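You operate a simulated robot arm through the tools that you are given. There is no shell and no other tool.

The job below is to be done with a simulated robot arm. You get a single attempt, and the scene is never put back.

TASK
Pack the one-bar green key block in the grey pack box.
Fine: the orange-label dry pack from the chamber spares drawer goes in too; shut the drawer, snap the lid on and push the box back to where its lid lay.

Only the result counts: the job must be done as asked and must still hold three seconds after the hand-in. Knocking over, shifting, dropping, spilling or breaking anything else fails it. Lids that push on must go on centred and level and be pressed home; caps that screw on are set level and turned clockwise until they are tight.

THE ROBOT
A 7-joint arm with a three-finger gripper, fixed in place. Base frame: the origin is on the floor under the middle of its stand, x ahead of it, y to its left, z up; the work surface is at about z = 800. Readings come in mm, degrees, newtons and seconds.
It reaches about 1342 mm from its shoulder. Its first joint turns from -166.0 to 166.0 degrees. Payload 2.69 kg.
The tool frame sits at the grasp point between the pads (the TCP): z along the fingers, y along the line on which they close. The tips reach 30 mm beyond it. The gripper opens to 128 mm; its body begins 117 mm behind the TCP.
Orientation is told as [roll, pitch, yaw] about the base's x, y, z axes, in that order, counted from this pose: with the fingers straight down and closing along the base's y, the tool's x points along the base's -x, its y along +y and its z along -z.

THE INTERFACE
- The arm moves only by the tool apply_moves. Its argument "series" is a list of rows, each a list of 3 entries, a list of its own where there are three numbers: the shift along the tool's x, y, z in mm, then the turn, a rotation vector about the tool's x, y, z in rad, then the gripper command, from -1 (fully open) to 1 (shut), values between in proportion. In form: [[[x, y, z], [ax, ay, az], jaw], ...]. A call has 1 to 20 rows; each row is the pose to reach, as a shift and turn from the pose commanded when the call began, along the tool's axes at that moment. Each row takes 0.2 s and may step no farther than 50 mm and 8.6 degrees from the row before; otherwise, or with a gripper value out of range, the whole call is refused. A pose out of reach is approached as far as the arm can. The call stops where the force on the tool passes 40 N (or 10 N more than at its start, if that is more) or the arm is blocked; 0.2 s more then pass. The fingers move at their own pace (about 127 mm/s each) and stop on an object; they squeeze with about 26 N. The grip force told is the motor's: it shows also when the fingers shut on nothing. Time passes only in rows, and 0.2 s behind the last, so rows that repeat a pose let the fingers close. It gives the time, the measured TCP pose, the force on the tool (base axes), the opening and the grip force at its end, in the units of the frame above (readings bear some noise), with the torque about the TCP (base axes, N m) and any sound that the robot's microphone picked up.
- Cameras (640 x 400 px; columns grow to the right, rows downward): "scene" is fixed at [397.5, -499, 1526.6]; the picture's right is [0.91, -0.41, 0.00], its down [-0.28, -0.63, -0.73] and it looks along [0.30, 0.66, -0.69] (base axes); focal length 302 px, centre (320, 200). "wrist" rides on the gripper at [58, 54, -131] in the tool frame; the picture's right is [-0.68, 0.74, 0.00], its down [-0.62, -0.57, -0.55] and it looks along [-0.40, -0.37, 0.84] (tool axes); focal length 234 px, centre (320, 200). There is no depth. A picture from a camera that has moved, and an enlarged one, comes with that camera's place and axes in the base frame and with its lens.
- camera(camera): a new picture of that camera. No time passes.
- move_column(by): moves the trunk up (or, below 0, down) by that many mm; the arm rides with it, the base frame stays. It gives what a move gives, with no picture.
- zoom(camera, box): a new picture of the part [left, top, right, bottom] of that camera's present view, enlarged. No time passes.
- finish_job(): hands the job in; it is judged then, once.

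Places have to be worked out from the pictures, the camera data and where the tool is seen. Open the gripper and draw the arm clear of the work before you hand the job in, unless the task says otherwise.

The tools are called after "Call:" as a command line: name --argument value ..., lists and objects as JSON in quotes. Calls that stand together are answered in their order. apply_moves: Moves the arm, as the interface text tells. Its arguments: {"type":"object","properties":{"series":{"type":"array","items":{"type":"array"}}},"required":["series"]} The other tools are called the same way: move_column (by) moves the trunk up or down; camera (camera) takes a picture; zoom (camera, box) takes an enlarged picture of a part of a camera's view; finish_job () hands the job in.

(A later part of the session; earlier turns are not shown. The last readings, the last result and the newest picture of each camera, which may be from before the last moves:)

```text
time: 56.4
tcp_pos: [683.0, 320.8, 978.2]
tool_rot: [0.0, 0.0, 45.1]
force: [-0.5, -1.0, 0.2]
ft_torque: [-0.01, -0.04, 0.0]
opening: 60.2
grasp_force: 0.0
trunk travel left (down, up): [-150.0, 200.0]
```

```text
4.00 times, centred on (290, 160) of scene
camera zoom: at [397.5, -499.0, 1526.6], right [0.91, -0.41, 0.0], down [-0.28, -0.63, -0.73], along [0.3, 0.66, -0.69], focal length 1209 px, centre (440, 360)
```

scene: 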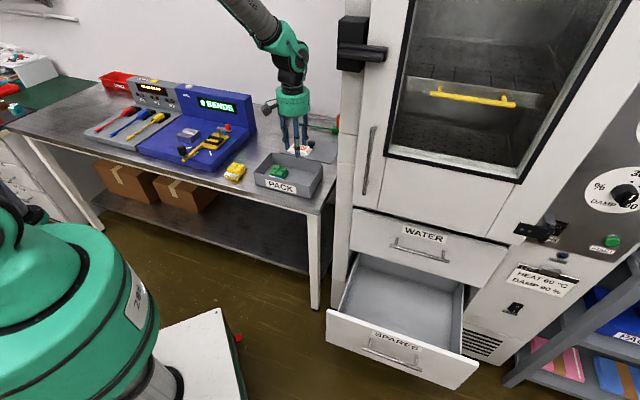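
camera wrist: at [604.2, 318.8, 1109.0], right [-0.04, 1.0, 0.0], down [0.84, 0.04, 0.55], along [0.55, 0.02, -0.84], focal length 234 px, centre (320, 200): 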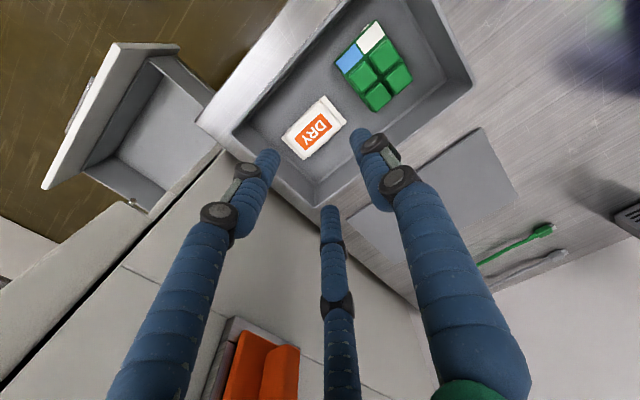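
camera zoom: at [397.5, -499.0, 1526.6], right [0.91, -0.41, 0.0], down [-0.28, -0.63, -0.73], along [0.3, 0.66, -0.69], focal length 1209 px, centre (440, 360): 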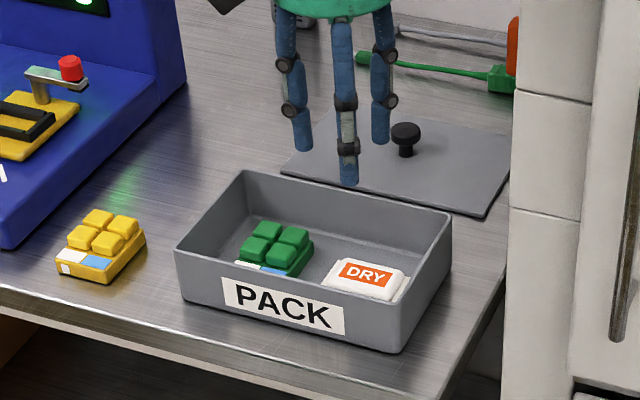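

Both items are in the box. Next the lid: I move above its knob for a precise look before picking it (its place is also the box's destination).

Call:
apply_moves --series '[[[-35, 7, 0], [0, 0, 0], 0.06], [[-70, 14, 0], [0, 0, 0], 0.06], [[-105, 21, 0], [0, 0, 0], 0.06], [[-140, 28, 0], [0, 0, 0], 0.06], [[-175, 35, 0], [0, 0, 0], 0.06], [[-205, 39, 0], [0, 0, 0], 0.06], [[-224, 39, 0], [0, 0, 0], 0.06], [[-224, 39, 0], [0, 0, 0], 0.06]]'

Call:
camera --camera "wrist"

Call:
camera --camera "scene"

```text
time: 58.2
tcp_pos: [812.8, 508.1, 976.8]
tool_rot: [0.0, 0.1, 45.0]
force: [0.4, 0.8, -0.6]
ft_torque: [-0.01, 0.0, 0.0]
opening: 60.2
grasp_force: 0.1
trunk travel left (down, up): [-150.0, 200.0]
```

```text
taken
camera wrist: at [735.3, 505.8, 1108.4], right [-0.04, 1.0, 0.0], down [0.84, 0.04, 0.55], along [0.55, 0.02, -0.84], focal length 234 px, centre (320, 200)
```

wrist: 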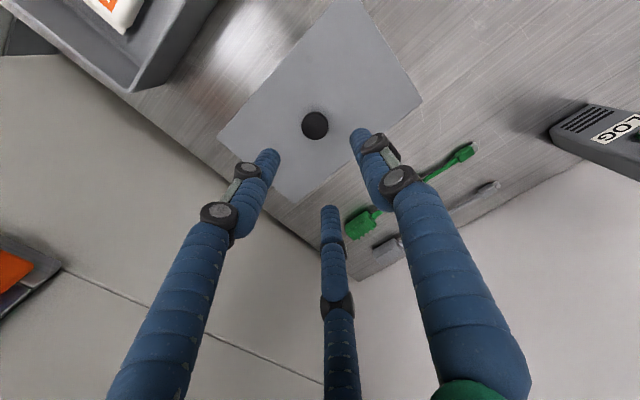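

```text
taken
```

scene: 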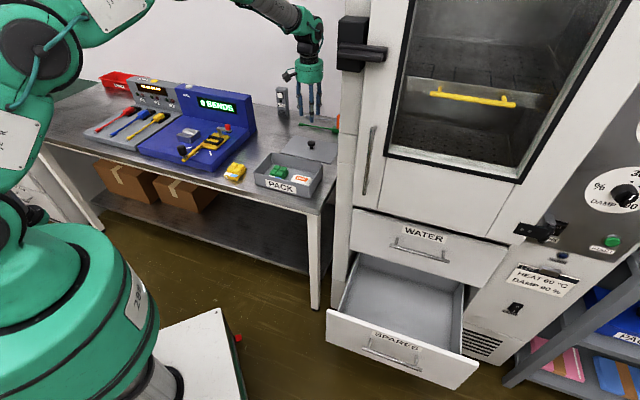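

Call:
zoom --camera "wrist" --box '[210, 0, 430, 210]'

Call:
zoom --camera "scene" --box '[270, 110, 350, 180]'

```text
1.90 times, centred on (320, 105) of wrist
camera zoom: at [735.3, 505.8, 1108.4], right [-0.04, 1.0, 0.0], down [0.84, 0.04, 0.55], along [0.55, 0.02, -0.84], focal length 446 px, centre (320, 381)
```

zoom: 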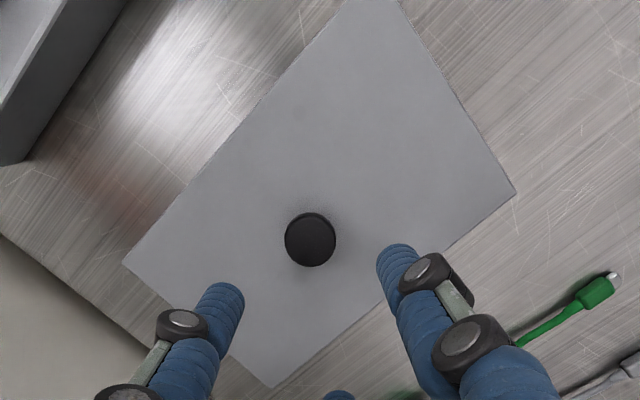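

```text
5.71 times, centred on (310, 145) of scene
camera zoom: at [397.5, -499.0, 1526.6], right [0.91, -0.41, 0.0], down [-0.28, -0.63, -0.73], along [0.3, 0.66, -0.69], focal length 1728 px, centre (377, 514)
```

zoom: 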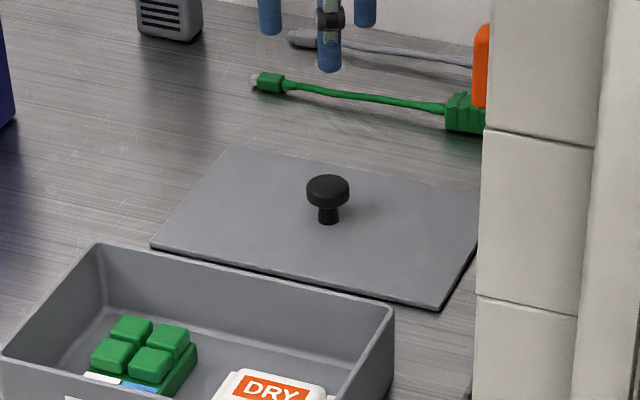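

Lid measured: 224 × 143 mm, centre at t1 ≈ 218, n ≈ 929, knob top z ≈ 830 at its centre. I'll raise a little for a full view of the lid, then take the same view over the box rim so I can compare them accurately.

Call:
apply_moves --series '[[[3, -1, -20], [0, 0, 0], -0.3], [[6, -2, -40], [0, 0, 0], -0.3], [[6, -2, -40], [0, 0, 0], -0.3]]'

Call:
zoom --camera "wrist" --box '[210, 0, 430, 210]'

Call:
apply_moves --series '[[[37, 0, -15], [0, 0, 0], -0.3], [[74, 0, -30], [0, 0, 0], -0.3], [[111, 0, -45], [0, 0, 0], -0.3], [[148, 0, -49], [0, 0, 0], -0.3], [[185, 0, -49], [0, 0, 0], -0.3], [[219, 0, -49], [0, 0, 0], -0.3], [[219, 0, -49], [0, 0, 0], -0.3]]'

Call:
zoom --camera "wrist" --box '[210, 0, 430, 210]'

```text
time: 59.0
tcp_pos: [811.1, 501.0, 1018.3]
tool_rot: [0.0, 0.0, 45.0]
force: [-0.1, 0.5, 0.3]
ft_torque: [0.02, -0.01, 0.0]
opening: 83.3
grasp_force: 0.0
trunk travel left (down, up): [-150.0, 200.0]
```

```text
1.90 times, centred on (320, 105) of wrist
camera zoom: at [732.0, 499.5, 1149.3], right [-0.04, 1.0, 0.0], down [0.84, 0.04, 0.55], along [0.55, 0.02, -0.84], focal length 446 px, centre (320, 381)
```

zoom: 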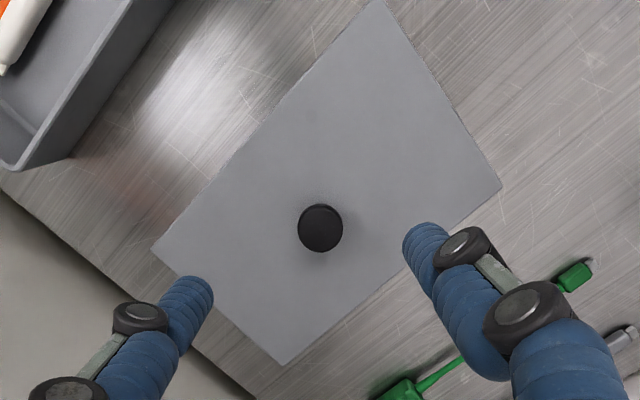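

```text
time: 60.6
tcp_pos: [656.2, 347.4, 1066.1]
tool_rot: [0.0, -0.1, 45.0]
force: [1.2, -1.0, 0.3]
ft_torque: [0.05, -0.02, -0.01]
opening: 82.9
grasp_force: 0.1
trunk travel left (down, up): [-150.0, 200.0]
```

```text
1.90 times, centred on (320, 105) of wrist
camera zoom: at [577.3, 344.0, 1197.3], right [-0.04, 1.0, 0.0], down [0.83, 0.04, 0.55], along [0.55, 0.02, -0.84], focal length 446 px, centre (320, 381)
```

zoom: 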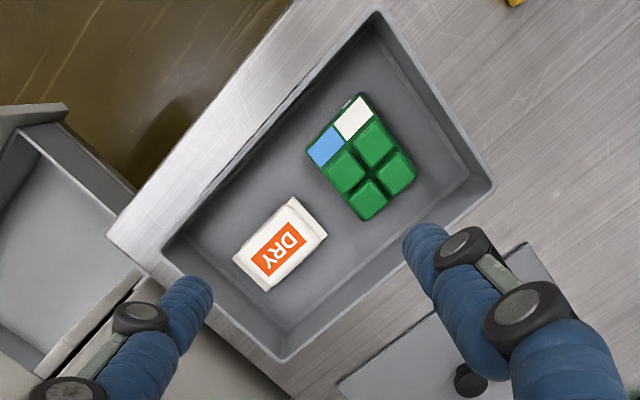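

Lid centre ≈ (t1 218.3, n 930), box rim centre ≈ (t1 218.3, n 711.2), both aligned; the lid overhangs the rim a few mm all round. I go back over the knob and descend to grip it.

Call:
apply_moves --series '[[[-37, 0, 0], [0, 0, 0], 0.0], [[-74, 0, 0], [0, 0, 0], 0.0], [[-111, 0, 10], [0, 0, 0], 0.0], [[-148, 0, 30], [0, 0, 0], 0.0], [[-185, 0, 60], [0, 0, 0], 0.0], [[-210, 0, 95], [0, 0, 0], 0.0], [[-219.8, 0, 135], [0, 0, 0], 0.0], [[-219.8, 0, 170], [0, 0, 0], 0.0], [[-219.8, 0, 170], [0, 0, 0], 0.0]]'

Call:
camera --camera "wrist"

Call:
zoom --camera "scene" --box '[270, 90, 350, 160]'

```text
time: 62.6
tcp_pos: [811.2, 503.1, 896.0]
tool_rot: [0.0, -0.1, 45.0]
force: [0.0, 0.9, -0.9]
ft_torque: [-0.01, 0.05, -0.01]
opening: 64.2
grasp_force: 0.1
trunk travel left (down, up): [-150.0, 200.0]
```

```text
taken
camera wrist: at [733.0, 501.1, 1027.4], right [-0.04, 1.0, 0.0], down [0.84, 0.04, 0.55], along [0.55, 0.02, -0.84], focal length 234 px, centre (320, 200)
```

wrist: 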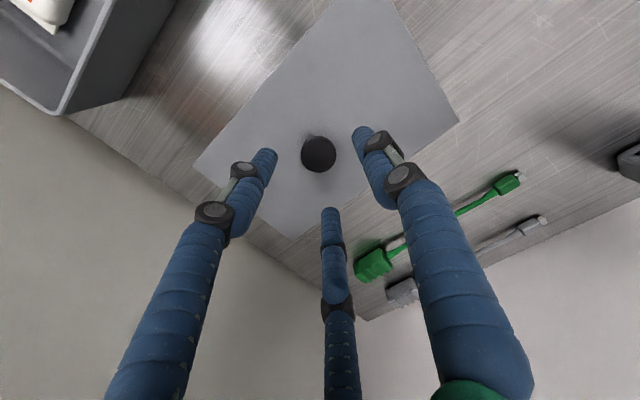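

```text
5.71 times, centred on (310, 125) of scene
camera zoom: at [397.5, -499.0, 1526.6], right [0.91, -0.41, 0.0], down [-0.28, -0.63, -0.73], along [0.3, 0.66, -0.69], focal length 1728 px, centre (377, 629)
```

zoom: 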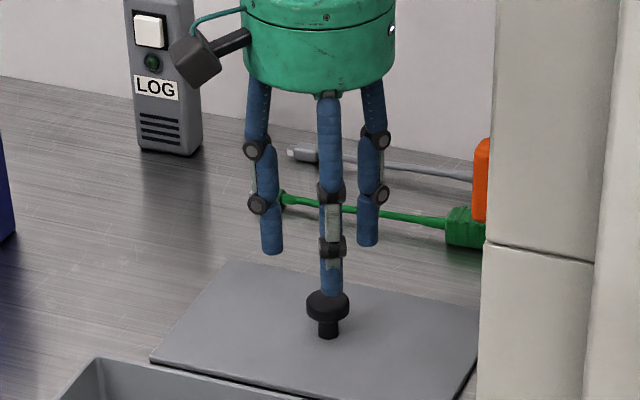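

The knob sits right on the tool axis. I descend so the fingers surround it and close.

Call:
apply_moves --series '[[[0, 0, 25], [0, 0, 0], 0.0], [[0, 0, 45], [0, 0, 0], 0.0], [[0, 0, 56], [0, 0, 0], 0.0], [[0, 0, 56], [0, 0, 0], 0.0], [[0, 0, 56], [0, 0, 0], 0.3], [[0, 0, 56], [0, 0, 0], 0.5], [[0, 0, 56], [0, 0, 0], 0.8], [[0, 0, 56], [0, 0, 0], 1], [[0, 0, 56], [0, 0, 0], 1], [[0, 0, 56], [0, 0, 0], 1]]'

Call:
camera --camera "wrist"

Call:
zoom --camera "scene" --box '[270, 90, 350, 160]'

```text
time: 64.8
tcp_pos: [810.6, 501.4, 840.4]
tool_rot: [-0.1, 0.0, 45.0]
force: [0.0, 0.2, 1.3]
ft_torque: [0.04, -0.03, 0.04]
opening: 30.1
grasp_force: 26.1
trunk travel left (down, up): [-150.0, 200.0]
```

```text
taken
camera wrist: at [733.0, 500.1, 971.6], right [-0.04, 1.0, 0.0], down [0.84, 0.04, 0.55], along [0.55, 0.02, -0.84], focal length 234 px, centre (320, 200)
```

wrist: 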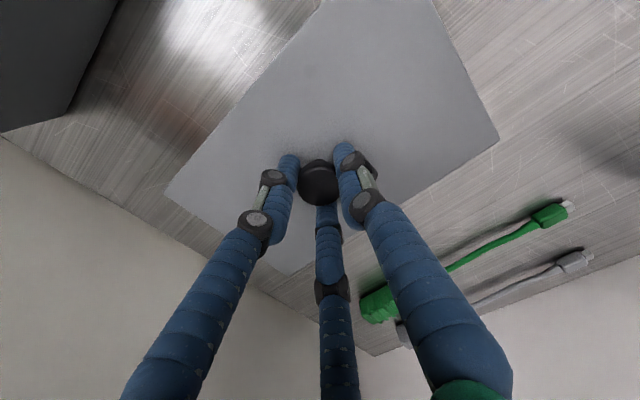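

```text
5.71 times, centred on (310, 125) of scene
camera zoom: at [397.5, -499.0, 1526.6], right [0.91, -0.41, 0.0], down [-0.28, -0.63, -0.73], along [0.3, 0.66, -0.69], focal length 1728 px, centre (377, 629)
```

zoom: 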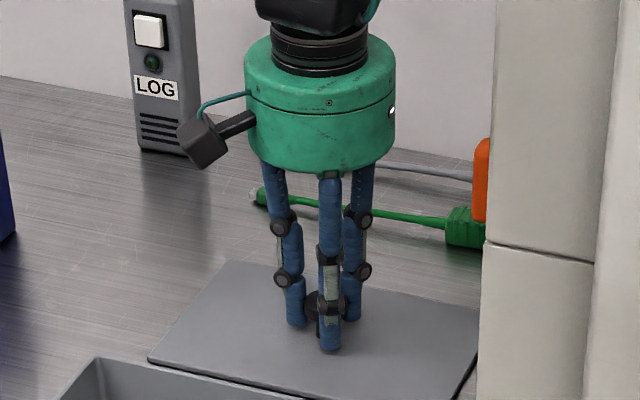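

The knob is gripped (30 mm). I lift the lid straight up.

Call:
apply_moves --series '[[[0, 0, -6], [0, 0, 0], 1], [[0, 0, -20], [0, 0, 0], 1], [[0, 0, -45], [0, 0, 0], 1], [[0, 0, -75], [0, 0, 0], 1], [[0, 0, -100], [0, 0, 0], 1], [[0, 0, -120], [0, 0, 0], 1], [[0, 0, -120], [0, 0, 0], 1]]'

Call:
camera --camera "wrist"

Call:
zoom --camera "scene" --box '[240, 70, 350, 180]'

```text
time: 66.4
tcp_pos: [811.4, 503.3, 960.1]
tool_rot: [0.0, 0.1, 45.0]
force: [-0.6, -0.9, 0.6]
ft_torque: [0.02, 0.01, 0.02]
opening: 2.2
grasp_force: 26.1
trunk travel left (down, up): [-150.0, 200.0]
```

```text
taken
camera wrist: at [732.8, 500.6, 1091.8], right [-0.04, 1.0, 0.0], down [0.84, 0.04, 0.55], along [0.55, 0.02, -0.84], focal length 234 px, centre (320, 200)
```

wrist: 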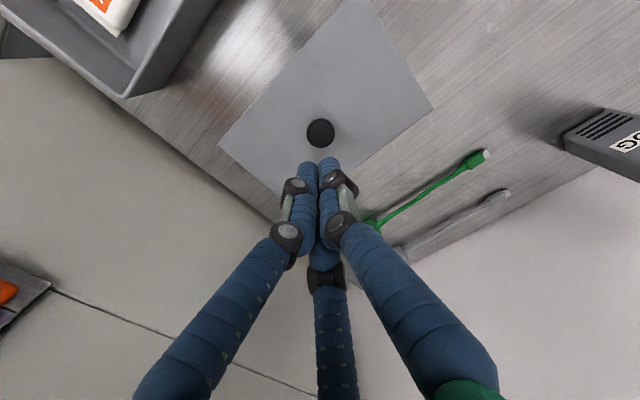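

```text
3.64 times, centred on (295, 125) of scene
camera zoom: at [397.5, -499.0, 1526.6], right [0.91, -0.41, 0.0], down [-0.28, -0.63, -0.73], along [0.3, 0.66, -0.69], focal length 1099 px, centre (411, 473)
```

zoom: 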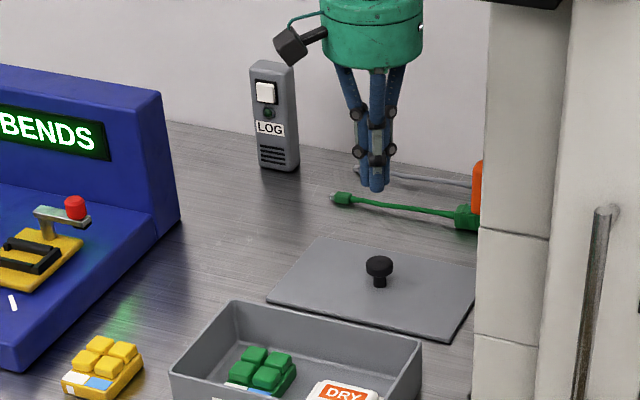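

The knob slipped out of the grip as I rose (fingers shut on nothing); the lid is still lying in place. Let me look at the knob shape closely to find a better grip height.

Call:
zoom --camera "scene" --box '[300, 132, 324, 152]'

Call:
zoom --camera "wrist" --box '[290, 110, 350, 150]'

Call:
zoom --camera "wrist" --box '[210, 0, 440, 200]'

```text
16.00 times, centred on (312, 142) of scene
camera zoom: at [397.5, -499.0, 1526.6], right [0.91, -0.41, 0.0], down [-0.28, -0.63, -0.73], along [0.3, 0.66, -0.69], focal length 4837 px, centre (448, 1128)
```

zoom: 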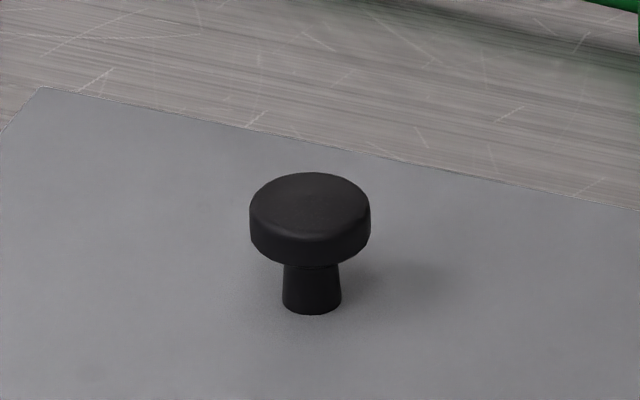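

```text
10.00 times, centred on (320, 130) of wrist
camera zoom: at [732.8, 500.6, 1091.8], right [-0.04, 1.0, 0.0], down [0.84, 0.04, 0.55], along [0.55, 0.02, -0.84], focal length 2342 px, centre (320, 900)
```

zoom: 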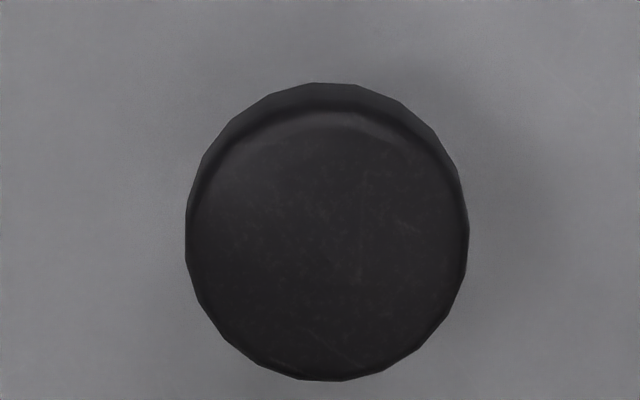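

```text
2.00 times, centred on (325, 100) of wrist
camera zoom: at [732.8, 500.6, 1091.8], right [-0.04, 1.0, 0.0], down [0.84, 0.04, 0.55], along [0.55, 0.02, -0.84], focal length 468 px, centre (310, 400)
```

zoom: 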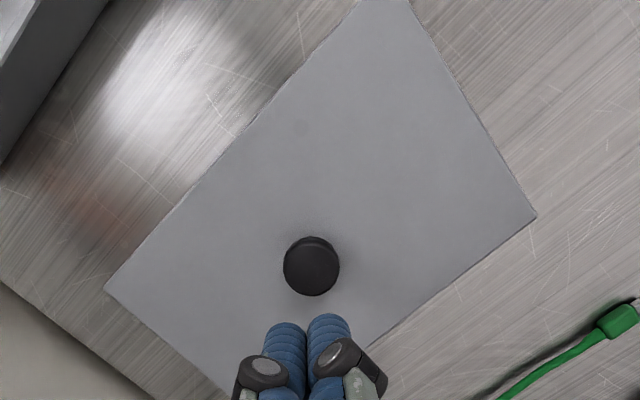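

The knob has a 31 mm disc head on a 15 mm stem. I'll regrip deeper (tips nearly touching the lid) and then lift very slowly while watching the force.

Call:
apply_moves --series '[[[0, 0, 0], [0, 0, 0], 0.2], [[0, 0, 0], [0, 0, 0], 0.0], [[0, 0, 40], [0, 0, 0], 0.0], [[0, 0, 80], [0, 0, 0], 0.0], [[0, 0, 110], [0, 0, 0], 0.0], [[0, 0, 121], [0, 0, 0], 0.0], [[0, 0, 124], [0, 0, 0], 0.0], [[0, 0, 126], [0, 0, 0], 0.0]]'

Call:
zoom --camera "scene" --box '[290, 110, 334, 160]'

```text
time: 68.2
tcp_pos: [812.8, 503.2, 835.1]
tool_rot: [0.1, -0.1, 45.0]
force: [-0.5, 0.2, 5.0]
ft_torque: [-0.06, 0.15, -0.02]
opening: 64.0
grasp_force: 0.0
trunk travel left (down, up): [-150.0, 200.0]
```

```text
8.00 times, centred on (312, 135) of scene
camera zoom: at [397.5, -499.0, 1526.6], right [0.91, -0.41, 0.0], down [-0.28, -0.63, -0.73], along [0.3, 0.66, -0.69], focal length 2419 px, centre (384, 720)
```

zoom: 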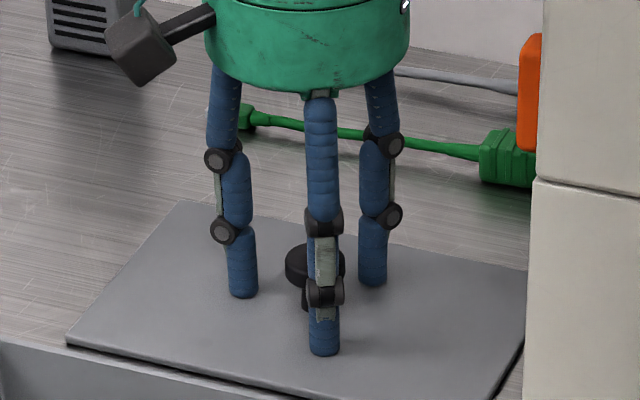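

The tips touch the lid top (z ≈ 804.7). I raise 1 mm, close firmly, wait, then lift only 3 mm slowly and read the force.

Call:
apply_moves --series '[[[0, 0, -1.5], [0, 0, 0], 0.0], [[0, 0, -1.5], [0, 0, 0], 0.4], [[0, 0, -1.5], [0, 0, 0], 0.8], [[0, 0, -1.5], [0, 0, 0], 1], [[0, 0, -1.5], [0, 0, 0], 1], [[0, 0, -1.5], [0, 0, 0], 1], [[0, 0, -1.5], [0, 0, 0], 1]]'

Call:
apply_moves --series '[[[0, 0, -1], [0, 0, 0], 1], [[0, 0, -2], [0, 0, 0], 1], [[0, 0, -3], [0, 0, 0], 1], [[0, 0, -3], [0, 0, 0], 1]]'

Call:
zoom --camera "scene" --box '[290, 110, 334, 160]'

```text
time: 69.8
tcp_pos: [811.9, 502.6, 835.5]
tool_rot: [0.1, 0.0, 45.0]
force: [-0.7, -0.4, -0.5]
ft_torque: [0.04, 0.02, 0.04]
opening: 30.1
grasp_force: 25.8
trunk travel left (down, up): [-150.0, 200.0]
```

```text
time: 70.8
tcp_pos: [811.0, 502.1, 838.4]
tool_rot: [0.0, -0.1, 45.1]
force: [0.1, 1.1, -1.0]
ft_torque: [0.01, -0.06, 0.01]
opening: 29.7
grasp_force: 25.7
trunk travel left (down, up): [-150.0, 200.0]
```

```text
8.00 times, centred on (312, 135) of scene
camera zoom: at [397.5, -499.0, 1526.6], right [0.91, -0.41, 0.0], down [-0.28, -0.63, -0.73], along [0.3, 0.66, -0.69], focal length 2419 px, centre (384, 720)
```

zoom: 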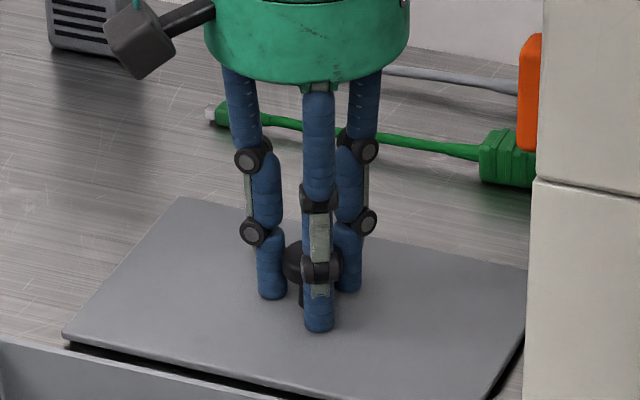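

The lid seems to have lifted with the fingers this time. I continue slowly, 2–3 mm per row.

Call:
apply_moves --series '[[[0, 0, -1.5], [0, 0, 0], 1], [[0, 0, -3], [0, 0, 0], 1], [[0, 0, -5], [0, 0, 0], 1], [[0, 0, -7], [0, 0, 0], 1], [[0, 0, -9], [0, 0, 0], 1], [[0, 0, -11], [0, 0, 0], 1], [[0, 0, -11], [0, 0, 0], 1]]'

Call:
zoom --camera "scene" --box '[290, 110, 334, 160]'

```text
time: 72.4
tcp_pos: [812.2, 503.2, 850.2]
tool_rot: [0.1, -0.1, 45.0]
force: [-0.7, 0.7, -1.0]
ft_torque: [-0.01, 0.01, 0.01]
opening: 29.9
grasp_force: 25.8
trunk travel left (down, up): [-150.0, 200.0]
```

```text
8.00 times, centred on (312, 135) of scene
camera zoom: at [397.5, -499.0, 1526.6], right [0.91, -0.41, 0.0], down [-0.28, -0.63, -0.73], along [0.3, 0.66, -0.69], focal length 2419 px, centre (384, 720)
```

zoom: 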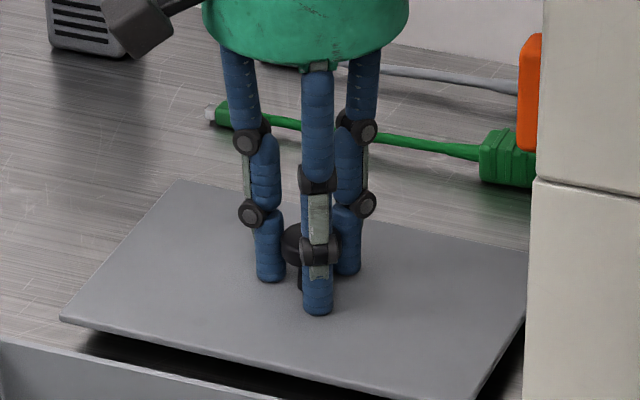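

The lid is coming up level. I keep raising it at a gentle pace to clear the box rim height.

Call:
apply_moves --series '[[[0, 0, -3], [0, 0, 0], 1], [[0, 0, -7], [0, 0, 0], 1], [[0, 0, -12], [0, 0, 0], 1], [[0, 0, -18], [0, 0, 0], 1], [[0, 0, -24], [0, 0, 0], 1], [[0, 0, -30], [0, 0, 0], 1], [[0, 0, -36], [0, 0, 0], 1], [[0, 0, -42], [0, 0, 0], 1], [[0, 0, -48], [0, 0, 0], 1], [[0, 0, -54], [0, 0, 0], 1], [[0, 0, -60], [0, 0, 0], 1], [[0, 0, -65], [0, 0, 0], 1], [[0, 0, -69], [0, 0, 0], 1], [[0, 0, -71], [0, 0, 0], 1], [[0, 0, -71], [0, 0, 0], 1]]'

Call:
camera --camera "wrist"

Call:
zoom --camera "scene" --box '[240, 80, 350, 200]'

```text
time: 75.6
tcp_pos: [811.6, 504.0, 922.3]
tool_rot: [0.1, 0.0, 45.0]
force: [0.6, 0.5, -0.7]
ft_torque: [0.01, 0.0, 0.02]
opening: 29.8
grasp_force: 25.7
trunk travel left (down, up): [-150.0, 200.0]
```

```text
taken
camera wrist: at [733.3, 500.4, 1052.5], right [-0.04, 1.0, 0.0], down [0.84, 0.04, 0.55], along [0.55, 0.02, -0.84], focal length 234 px, centre (320, 200)
```

wrist: 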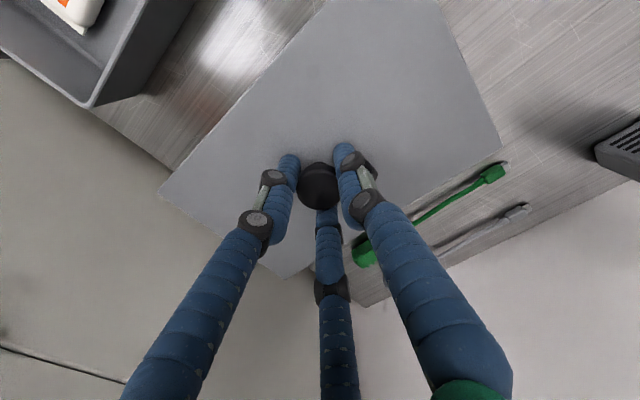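

```text
3.33 times, centred on (295, 140) of scene
camera zoom: at [397.5, -499.0, 1526.6], right [0.91, -0.41, 0.0], down [-0.28, -0.63, -0.73], along [0.3, 0.66, -0.69], focal length 1008 px, centre (403, 400)
```

zoom: 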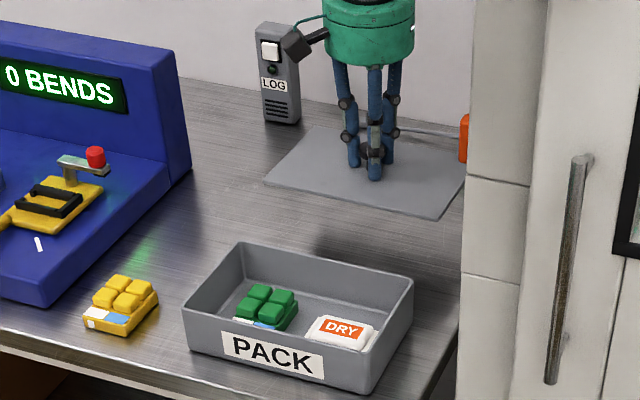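

The lid hangs level and clear of everything. I move it over the box: 218.5 mm toward the front, smoothly.

Call:
apply_moves --series '[[[4, 0, 0], [0, 0, 0], 1], [[10, 0, 0], [0, 0, 0], 1], [[18, 0, 0], [0, 0, 0], 1], [[30, 0, 0], [0, 0, 0], 1], [[45, 0, 0], [0, 0, 0], 1], [[60, 0, 0], [0, 0, 0], 1], [[76, 0, 0], [0, 0, 0], 1], [[92, 0, 0], [0, 0, 0], 1], [[108, 0, 0], [0, 0, 0], 1], [[124, 0, 0], [0, 0, 0], 1], [[140, 0, 0], [0, 0, 0], 1], [[156, 0, 0], [0, 0, 0], 1], [[172, 0, 0], [0, 0, 0], 1], [[187, 0, 0], [0, 0, 0], 1], [[199, 0, 0], [0, 0, 0], 1], [[208, 0, 0], [0, 0, 0], 1], [[214, 0, 0], [0, 0, 0], 1], [[217.5, 0, 0], [0, 0, 0], 1], [[218.5, 0, 0], [0, 0, 0], 1], [[218.5, 0, 0], [0, 0, 0], 1]]'

Call:
camera --camera "wrist"

Call:
zoom --camera "scene" --box '[230, 100, 350, 210]'

```text
time: 79.8
tcp_pos: [657.5, 346.8, 920.7]
tool_rot: [0.0, 0.0, 45.0]
force: [-0.2, -0.2, -0.4]
ft_torque: [0.03, 0.0, 0.0]
opening: 30.2
grasp_force: 25.9
trunk travel left (down, up): [-150.0, 200.0]
```

```text
taken
camera wrist: at [578.5, 345.5, 1052.4], right [-0.04, 1.0, 0.0], down [0.84, 0.04, 0.55], along [0.55, 0.02, -0.84], focal length 234 px, centre (320, 200)
```

wrist: 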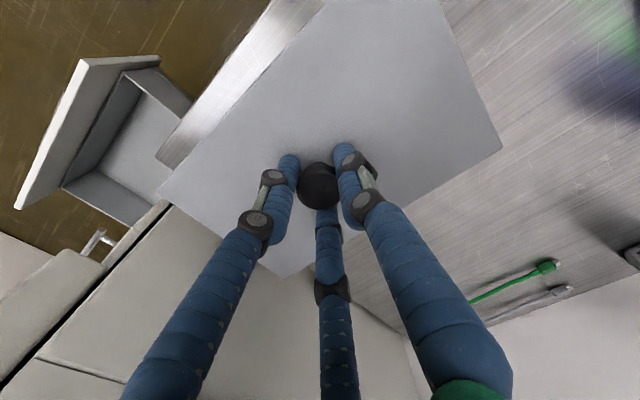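

```text
3.64 times, centred on (290, 155) of scene
camera zoom: at [397.5, -499.0, 1526.6], right [0.91, -0.41, 0.0], down [-0.28, -0.63, -0.73], along [0.3, 0.66, -0.69], focal length 1099 px, centre (429, 364)
```

zoom: 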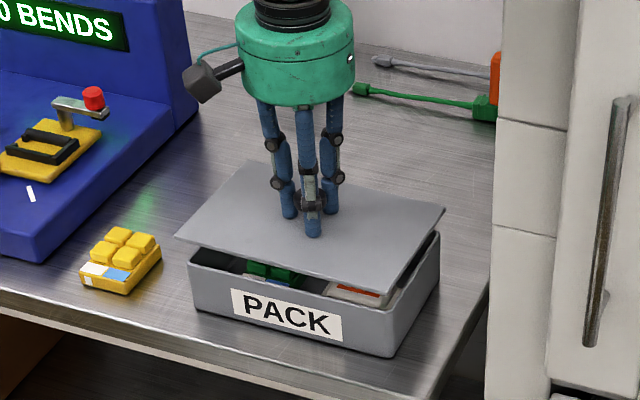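

The lid is over the box. I lower it to a few millimetres above the rim and check alignment.

Call:
apply_moves --series '[[[0, 0, 3], [0, 0, 0], 1], [[0, 0, 8], [0, 0, 0], 1], [[0, 0, 13], [0, 0, 0], 1], [[0, 0, 18], [0, 0, 0], 1], [[0, 0, 22], [0, 0, 0], 1], [[0, 0, 25], [0, 0, 0], 1], [[0, 0, 26], [0, 0, 0], 1], [[0, 0, 26], [0, 0, 0], 1]]'

Call:
zoom --camera "scene" --box '[240, 130, 335, 200]'

Call:
camera --camera "wrist"

```text
time: 81.6
tcp_pos: [658.5, 347.6, 895.8]
tool_rot: [0.0, -0.1, 45.0]
force: [1.8, -5.2, 11.2]
ft_torque: [-0.13, 0.07, 0.05]
opening: 30.0
grasp_force: 25.5
trunk travel left (down, up): [-150.0, 200.0]
heard: snap
```

```text
5.71 times, centred on (288, 165) of scene
camera zoom: at [397.5, -499.0, 1526.6], right [0.91, -0.41, 0.0], down [-0.28, -0.63, -0.73], along [0.3, 0.66, -0.69], focal length 1728 px, centre (506, 400)
```

zoom: 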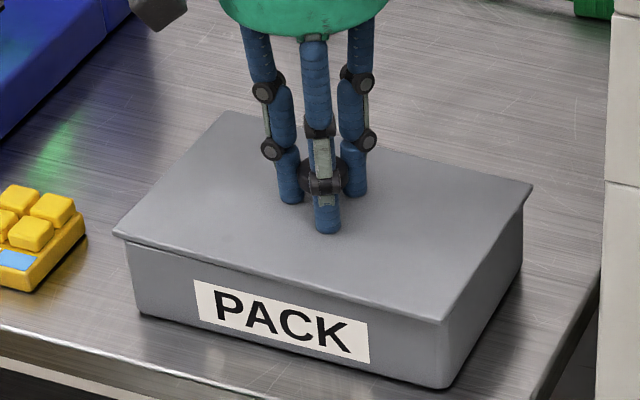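

```text
taken
camera wrist: at [579.2, 345.6, 1027.3], right [-0.04, 1.0, 0.0], down [0.83, 0.04, 0.55], along [0.55, 0.02, -0.84], focal length 234 px, centre (320, 200)
```

wrist: 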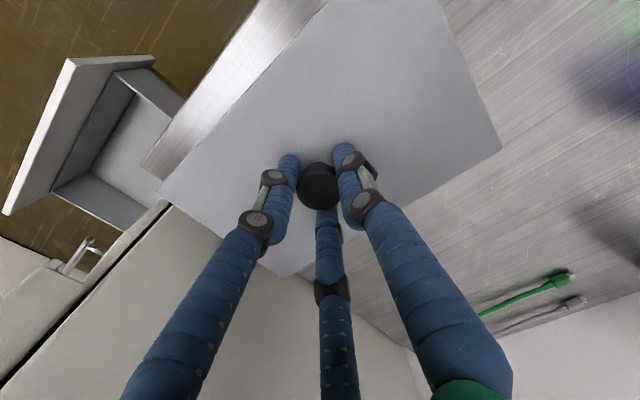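

A "snap" was heard as the lid seated, with 11 N on the tool. I'll press a little more to be sure it is home, watching force.

Call:
apply_moves --series '[[[0, 0, 0.5], [0, 0, 0], 1], [[0, 0, 1], [0, 0, 0], 1], [[0, 0, 1.5], [0, 0, 0], 1], [[0, 0, 1.5], [0, 0, 0], 1]]'

Call:
zoom --camera "scene" --box '[240, 130, 335, 200]'

```text
time: 82.6
tcp_pos: [658.5, 348.4, 897.8]
tool_rot: [-0.1, -0.3, 45.0]
force: [3.1, -5.4, 34.5]
ft_torque: [-0.22, 0.06, 0.01]
opening: 29.7
grasp_force: 25.6
trunk travel left (down, up): [-150.0, 200.0]
```

```text
5.71 times, centred on (288, 165) of scene
camera zoom: at [397.5, -499.0, 1526.6], right [0.91, -0.41, 0.0], down [-0.28, -0.63, -0.73], along [0.3, 0.66, -0.69], focal length 1728 px, centre (506, 400)
```

zoom: 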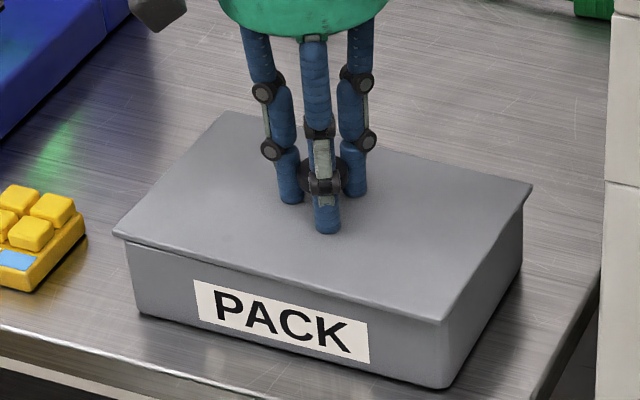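

34 N with no further travel: the lid is down. I relieve the load, release the knob and rise.

Call:
apply_moves --series '[[[0, 0, -1.5], [0, 0, 0], 1], [[0, 0, -1.5], [0, 0, 0], 0.4], [[0, 0, -1.5], [0, 0, 0], 0.1], [[0, 0, -1.5], [0, 0, 0], 0.0], [[0, 0, -15], [0, 0, 0], 0.0], [[0, 0, -40], [0, 0, 0], 0.0], [[0, 0, -75], [0, 0, 0], 0.0], [[0, 0, -110], [0, 0, 0], 0.0], [[0, 0, -145], [0, 0, 0], 0.0], [[0, 0, -175], [0, 0, 0], 0.0], [[0, 0, -175], [0, 0, 0], 0.0]]'

Call:
zoom --camera "scene" --box '[240, 130, 335, 200]'

Call:
zoom --camera "wrist" --box '[210, 0, 430, 210]'

```text
time: 85.0
tcp_pos: [657.2, 347.8, 1068.3]
tool_rot: [0.0, 0.0, 45.0]
force: [-1.2, 0.4, 0.1]
ft_torque: [-0.01, 0.0, -0.02]
opening: 63.8
grasp_force: 0.0
trunk travel left (down, up): [-150.0, 200.0]
```

```text
5.71 times, centred on (288, 165) of scene
camera zoom: at [397.5, -499.0, 1526.6], right [0.91, -0.41, 0.0], down [-0.28, -0.63, -0.73], along [0.3, 0.66, -0.69], focal length 1728 px, centre (506, 400)
```

zoom: 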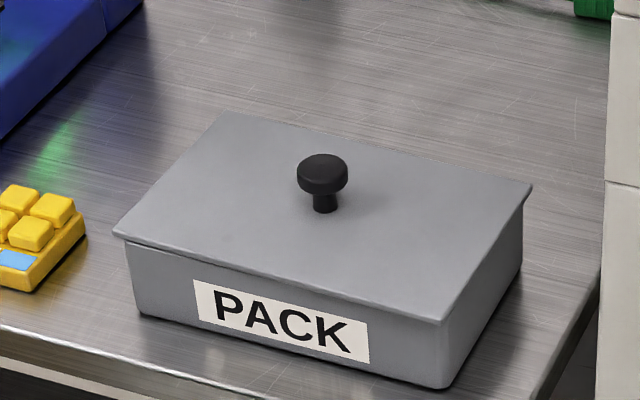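

```text
1.90 times, centred on (320, 105) of wrist
camera zoom: at [577.4, 346.1, 1200.5], right [-0.04, 1.0, 0.0], down [0.84, 0.04, 0.55], along [0.55, 0.02, -0.84], focal length 446 px, centre (320, 381)
```

zoom: 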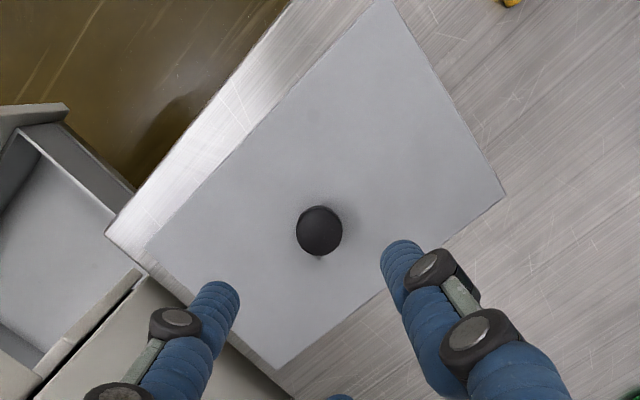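

The lid is on level and centred, snapped. Now I'll move the box back to where the lid lay by re-gripping (caging) the knob at its centre and sliding the box +218.5 mm straight back along the table.

Call:
apply_moves --series '[[[0, 0, 40], [0, 0, 0], 0.0], [[0, 0, 80], [0, 0, 0], 0.0], [[0, 0, 120], [0, 0, 0], 0.0], [[0, 0, 150], [0, 0, 0], 0.0], [[0, 0, 165], [0, 0, 0], 0.0], [[0, 0, 171], [0, 0, 0], 0.0], [[0, 0, 171], [0, 0, 0], 0.4], [[0, 0, 171], [0, 0, 0], 0.7], [[0, 0, 171], [0, 0, 0], 1], [[0, 0, 171], [0, 0, 0], 1], [[0, 0, 171], [0, 0, 0], 1]]'

Call:
zoom --camera "scene" --box '[240, 110, 335, 200]'

```text
time: 87.4
tcp_pos: [657.6, 349.3, 896.0]
tool_rot: [0.0, 0.0, 45.0]
force: [1.5, -1.2, 0.2]
ft_torque: [0.01, -0.02, 0.01]
opening: 29.9
grasp_force: 26.1
trunk travel left (down, up): [-150.0, 200.0]
```

```text
4.44 times, centred on (288, 155) of scene
camera zoom: at [397.5, -499.0, 1526.6], right [0.91, -0.41, 0.0], down [-0.28, -0.63, -0.73], along [0.3, 0.66, -0.69], focal length 1344 px, centre (464, 400)
```

zoom: 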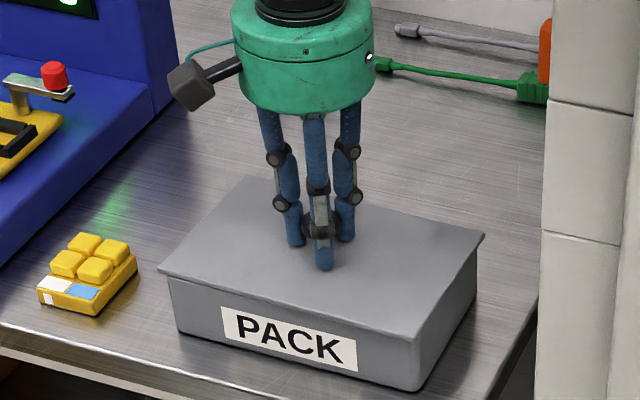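

Knob is caged and gripped. I slide 20 mm first to test the drag and confirm the box moves as a unit.

Call:
apply_moves --series '[[[-2, 0, 0], [0, 0, 0], 1], [[-5, 0, 0], [0, 0, 0], 1], [[-10, 0, 0], [0, 0, 0], 1], [[-15, 0, 0], [0, 0, 0], 1], [[-20, 0, 0], [0, 0, 0], 1]]'

Call:
zoom --camera "scene" --box '[240, 110, 335, 200]'

```text
time: 88.6
tcp_pos: [670.7, 362.3, 896.6]
tool_rot: [0.0, 0.0, 45.1]
force: [0.3, 0.8, -0.6]
ft_torque: [-0.04, 0.05, 0.04]
opening: 30.2
grasp_force: 25.9
trunk travel left (down, up): [-150.0, 200.0]
```

```text
4.44 times, centred on (288, 155) of scene
camera zoom: at [397.5, -499.0, 1526.6], right [0.91, -0.41, 0.0], down [-0.28, -0.63, -0.73], along [0.3, 0.66, -0.69], focal length 1344 px, centre (464, 400)
```

zoom: 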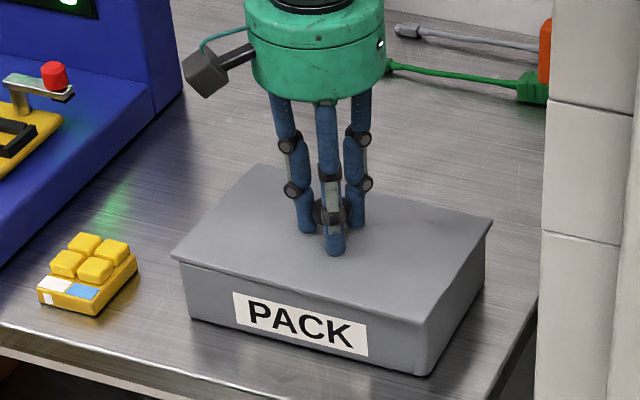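

The box slides as a unit with almost no load. I continue the remaining 198.5 mm smoothly.

Call:
apply_moves --series '[[[-5, 0, 0], [0, 0, 0], 1], [[-13, 0, 0], [0, 0, 0], 1], [[-24, 0, 0], [0, 0, 0], 1], [[-36, 0, 0], [0, 0, 0], 1], [[-48, 0, 0], [0, 0, 0], 1], [[-60, 0, 0], [0, 0, 0], 1], [[-72, 0, 0], [0, 0, 0], 1], [[-84, 0, 0], [0, 0, 0], 1], [[-96, 0, 0], [0, 0, 0], 1], [[-108, 0, 0], [0, 0, 0], 1], [[-120, 0, 0], [0, 0, 0], 1], [[-132, 0, 0], [0, 0, 0], 1], [[-144, 0, 0], [0, 0, 0], 1], [[-156, 0, 0], [0, 0, 0], 1], [[-168, 0, 0], [0, 0, 0], 1], [[-179, 0, 0], [0, 0, 0], 1], [[-188, 0, 0], [0, 0, 0], 1], [[-195, 0, 0], [0, 0, 0], 1], [[-198.5, 0, 0], [0, 0, 0], 1], [[-198.5, 0, 0], [0, 0, 0], 1]]'

Call:
camera --camera "wrist"

Call:
zoom --camera "scene" --box '[240, 80, 350, 190]'

```text
time: 92.8
tcp_pos: [811.2, 503.0, 897.6]
tool_rot: [0.0, -0.1, 45.0]
force: [0.0, -1.3, -2.7]
ft_torque: [-0.05, 0.01, 0.04]
opening: 30.0
grasp_force: 26.0
trunk travel left (down, up): [-150.0, 200.0]
```

```text
taken
camera wrist: at [733.3, 500.5, 1028.9], right [-0.04, 1.0, 0.0], down [0.84, 0.04, 0.55], along [0.55, 0.02, -0.84], focal length 234 px, centre (320, 200)
```

wrist: 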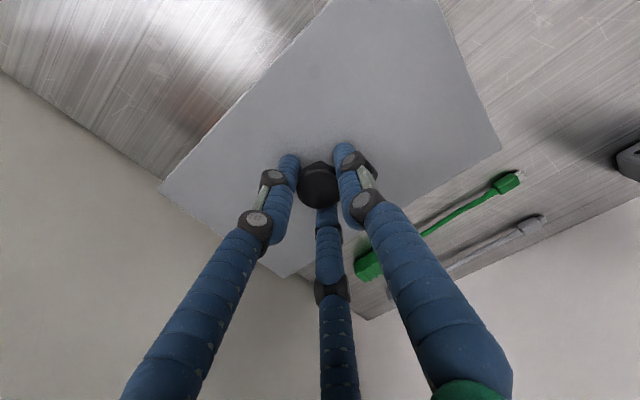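

```text
3.64 times, centred on (295, 135) of scene
camera zoom: at [397.5, -499.0, 1526.6], right [0.91, -0.41, 0.0], down [-0.28, -0.63, -0.73], along [0.3, 0.66, -0.69], focal length 1099 px, centre (411, 436)
```

zoom: 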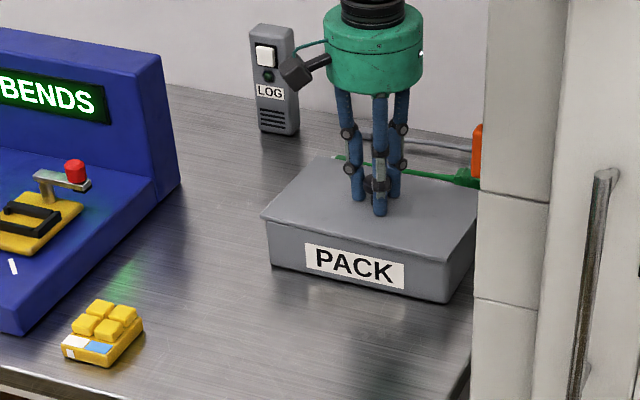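

The box is now exactly where the lid lay (TCP back at t1 ≈ 218.6, n ≈ 930). I release the knob and rise.

Call:
apply_moves --series '[[[0, 0, 0], [0, 0, 0], 0.5], [[0, 0, 0], [0, 0, 0], 0.2], [[0, 0, 0], [0, 0, 0], 0.0], [[0, 0, -10], [0, 0, 0], 0.0], [[0, 0, -35], [0, 0, 0], 0.0], [[0, 0, -70], [0, 0, 0], 0.0], [[0, 0, -105], [0, 0, 0], 0.0], [[0, 0, -140], [0, 0, 0], 0.0], [[0, 0, -170], [0, 0, 0], 0.0], [[0, 0, -170], [0, 0, 0], 0.0]]'

Call:
zoom --camera "wrist" --box '[210, 0, 430, 210]'

Call:
zoom --camera "scene" --box '[260, 110, 350, 180]'

```text
time: 95.0
tcp_pos: [811.9, 503.1, 1068.7]
tool_rot: [0.0, 0.1, 45.1]
force: [-0.6, 0.3, 0.1]
ft_torque: [-0.01, -0.03, 0.01]
opening: 64.3
grasp_force: 0.1
trunk travel left (down, up): [-150.0, 200.0]
```

```text
1.90 times, centred on (320, 105) of wrist
camera zoom: at [733.1, 500.6, 1199.7], right [-0.04, 1.0, 0.0], down [0.84, 0.04, 0.55], along [0.55, 0.02, -0.84], focal length 446 px, centre (320, 381)
```

zoom: 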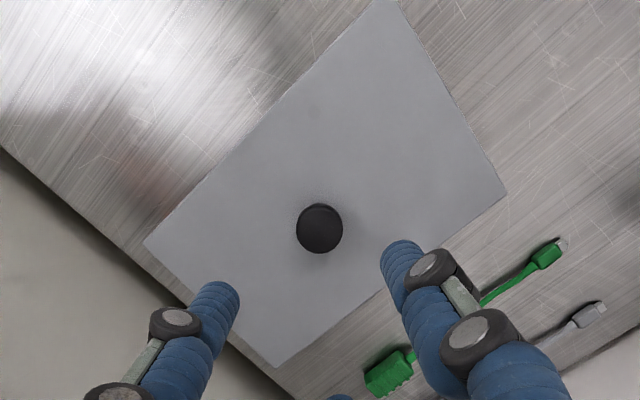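

```text
5.71 times, centred on (305, 145) of scene
camera zoom: at [397.5, -499.0, 1526.6], right [0.91, -0.41, 0.0], down [-0.28, -0.63, -0.73], along [0.3, 0.66, -0.69], focal length 1728 px, centre (406, 514)
```

zoom: 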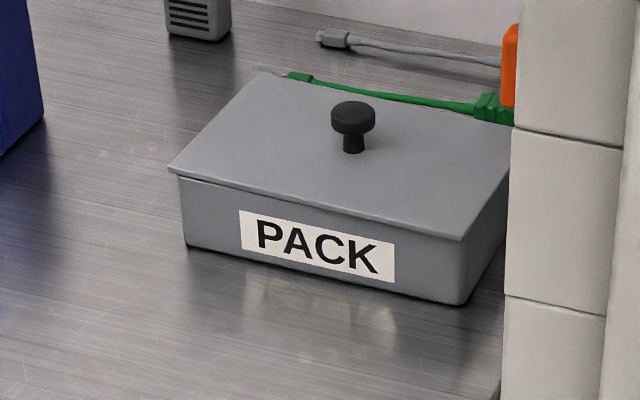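

The box sits in the lid's former spot, lid snapped and level. Now to shut the drawer: I withdraw toward the robot, turning the tool back, and close the fingers into a fist for pushing.

Call:
apply_moves --series '[[[40, 0, 0], [0, 0, 0], 0.2], [[80, 0, 0], [0, 0, 0.05], 0.4], [[120, 0, 0], [0, 0, 0.18], 0.6], [[160, 0, 0], [0, 0, 0.31], 0.8], [[200, 0, 0], [0, 0, 0.44], 1], [[240, 0, 0], [0, 0, 0.57], 1], [[280, 0, 0], [0, 0, 0.7], 1], [[320, 0, 0], [0, 0, 0.83], 1], [[360, 0, 0], [0, 0, 0.96], 1], [[400, -5, 0], [0, 0, 1.09], 1], [[440, -15, 0], [0, 0, 1.22], 1], [[465, -40, 0], [0, 0, 1.35], 1], [[480, -75, 0], [0, 0, 1.47], 1], [[485, -115, 0], [0, 0, 1.5708], 1], [[485, -150, 0], [0, 0, 1.5708], 1], [[485, -185, 0], [0, 0, 1.5708], 1], [[485, -185, 0], [0, 0, 1.5708], 1]]'

Call:
camera --camera "scene"

Call:
camera --camera "wrist"

```text
time: 98.6
tcp_pos: [600.1, 26.6, 1066.2]
tool_rot: [-0.1, 0.1, -45.0]
force: [-0.7, -0.2, -0.8]
ft_torque: [0.0, 0.07, 0.0]
opening: 2.2
grasp_force: 25.5
trunk travel left (down, up): [-150.0, 200.0]
```

```text
taken
```

scene: 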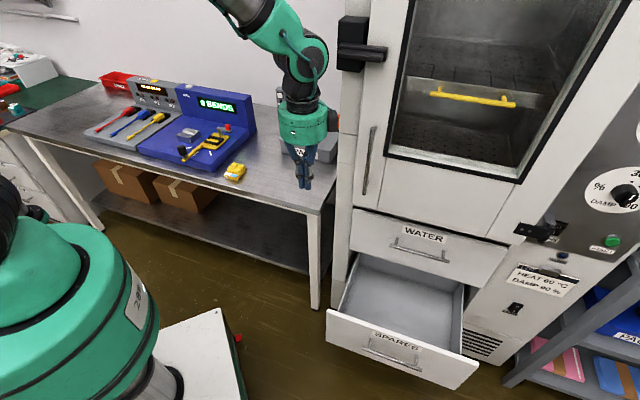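

```text
taken
camera wrist: at [597.6, 108.3, 1198.6], right [1.0, 0.04, 0.0], down [0.04, -0.84, 0.55], along [0.02, -0.55, -0.84], focal length 234 px, centre (320, 200)
```

wrist: 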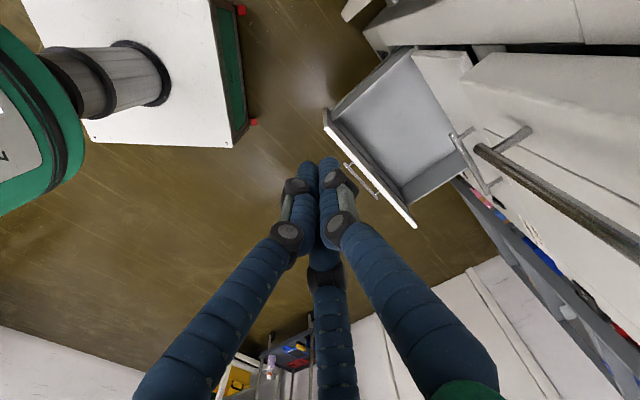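

Fist formed, drawer still open as left. I go down toward a point in front of the drawer, tilting the tool toward horizontal.

Call:
apply_moves --series '[[[-22, -16, 29], [-0.11, 0, 0], 1], [[-44, -32, 59], [-0.22, 0, 0], 1], [[-65, -48, 89], [-0.33, 0, 0], 1], [[-87, -64, 118], [-0.44, 0, 0], 1], [[-108, -80, 148], [-0.55, 0, 0], 1], [[-130, -96, 177], [-0.66, 0, 0], 1], [[-152, -112, 207], [-0.77, 0, 0], 1], [[-173, -127, 236], [-0.88, 0, 0], 1], [[-195, -143, 266], [-1.0, 0, 0], 1], [[-195, -143, 266], [-1.0, 0, 0], 1]]'

Call:
camera --camera "scene"

Call:
camera --camera "wrist"

```text
time: 100.8
tcp_pos: [636.6, -211.1, 800.2]
tool_rot: [57.3, 0.0, -45.0]
force: [1.7, -0.6, -0.2]
ft_torque: [0.09, 0.0, 0.04]
opening: 1.9
grasp_force: 25.9
trunk travel left (down, up): [-150.0, 200.0]
```

```text
taken
```

scene: 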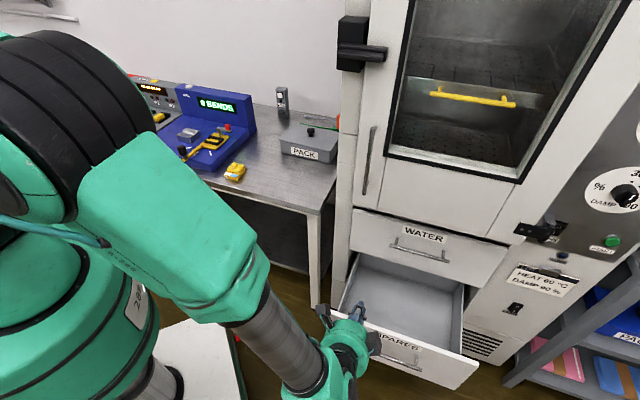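

```text
taken
camera wrist: at [538.9, -226.4, 916.6], right [0.76, -0.2, 0.62], down [-0.11, -0.98, -0.18], along [0.64, 0.07, -0.76], focal length 234 px, centre (320, 200)
```

wrist: 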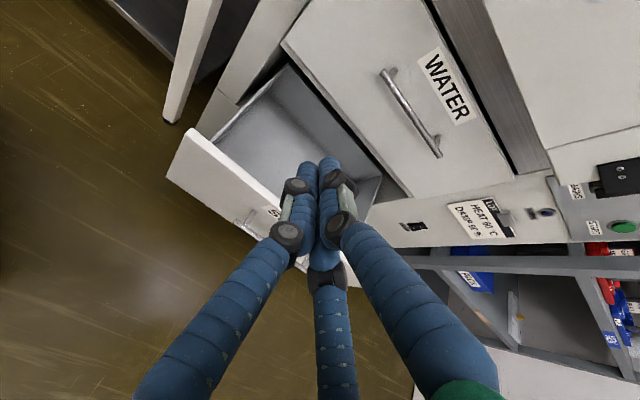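

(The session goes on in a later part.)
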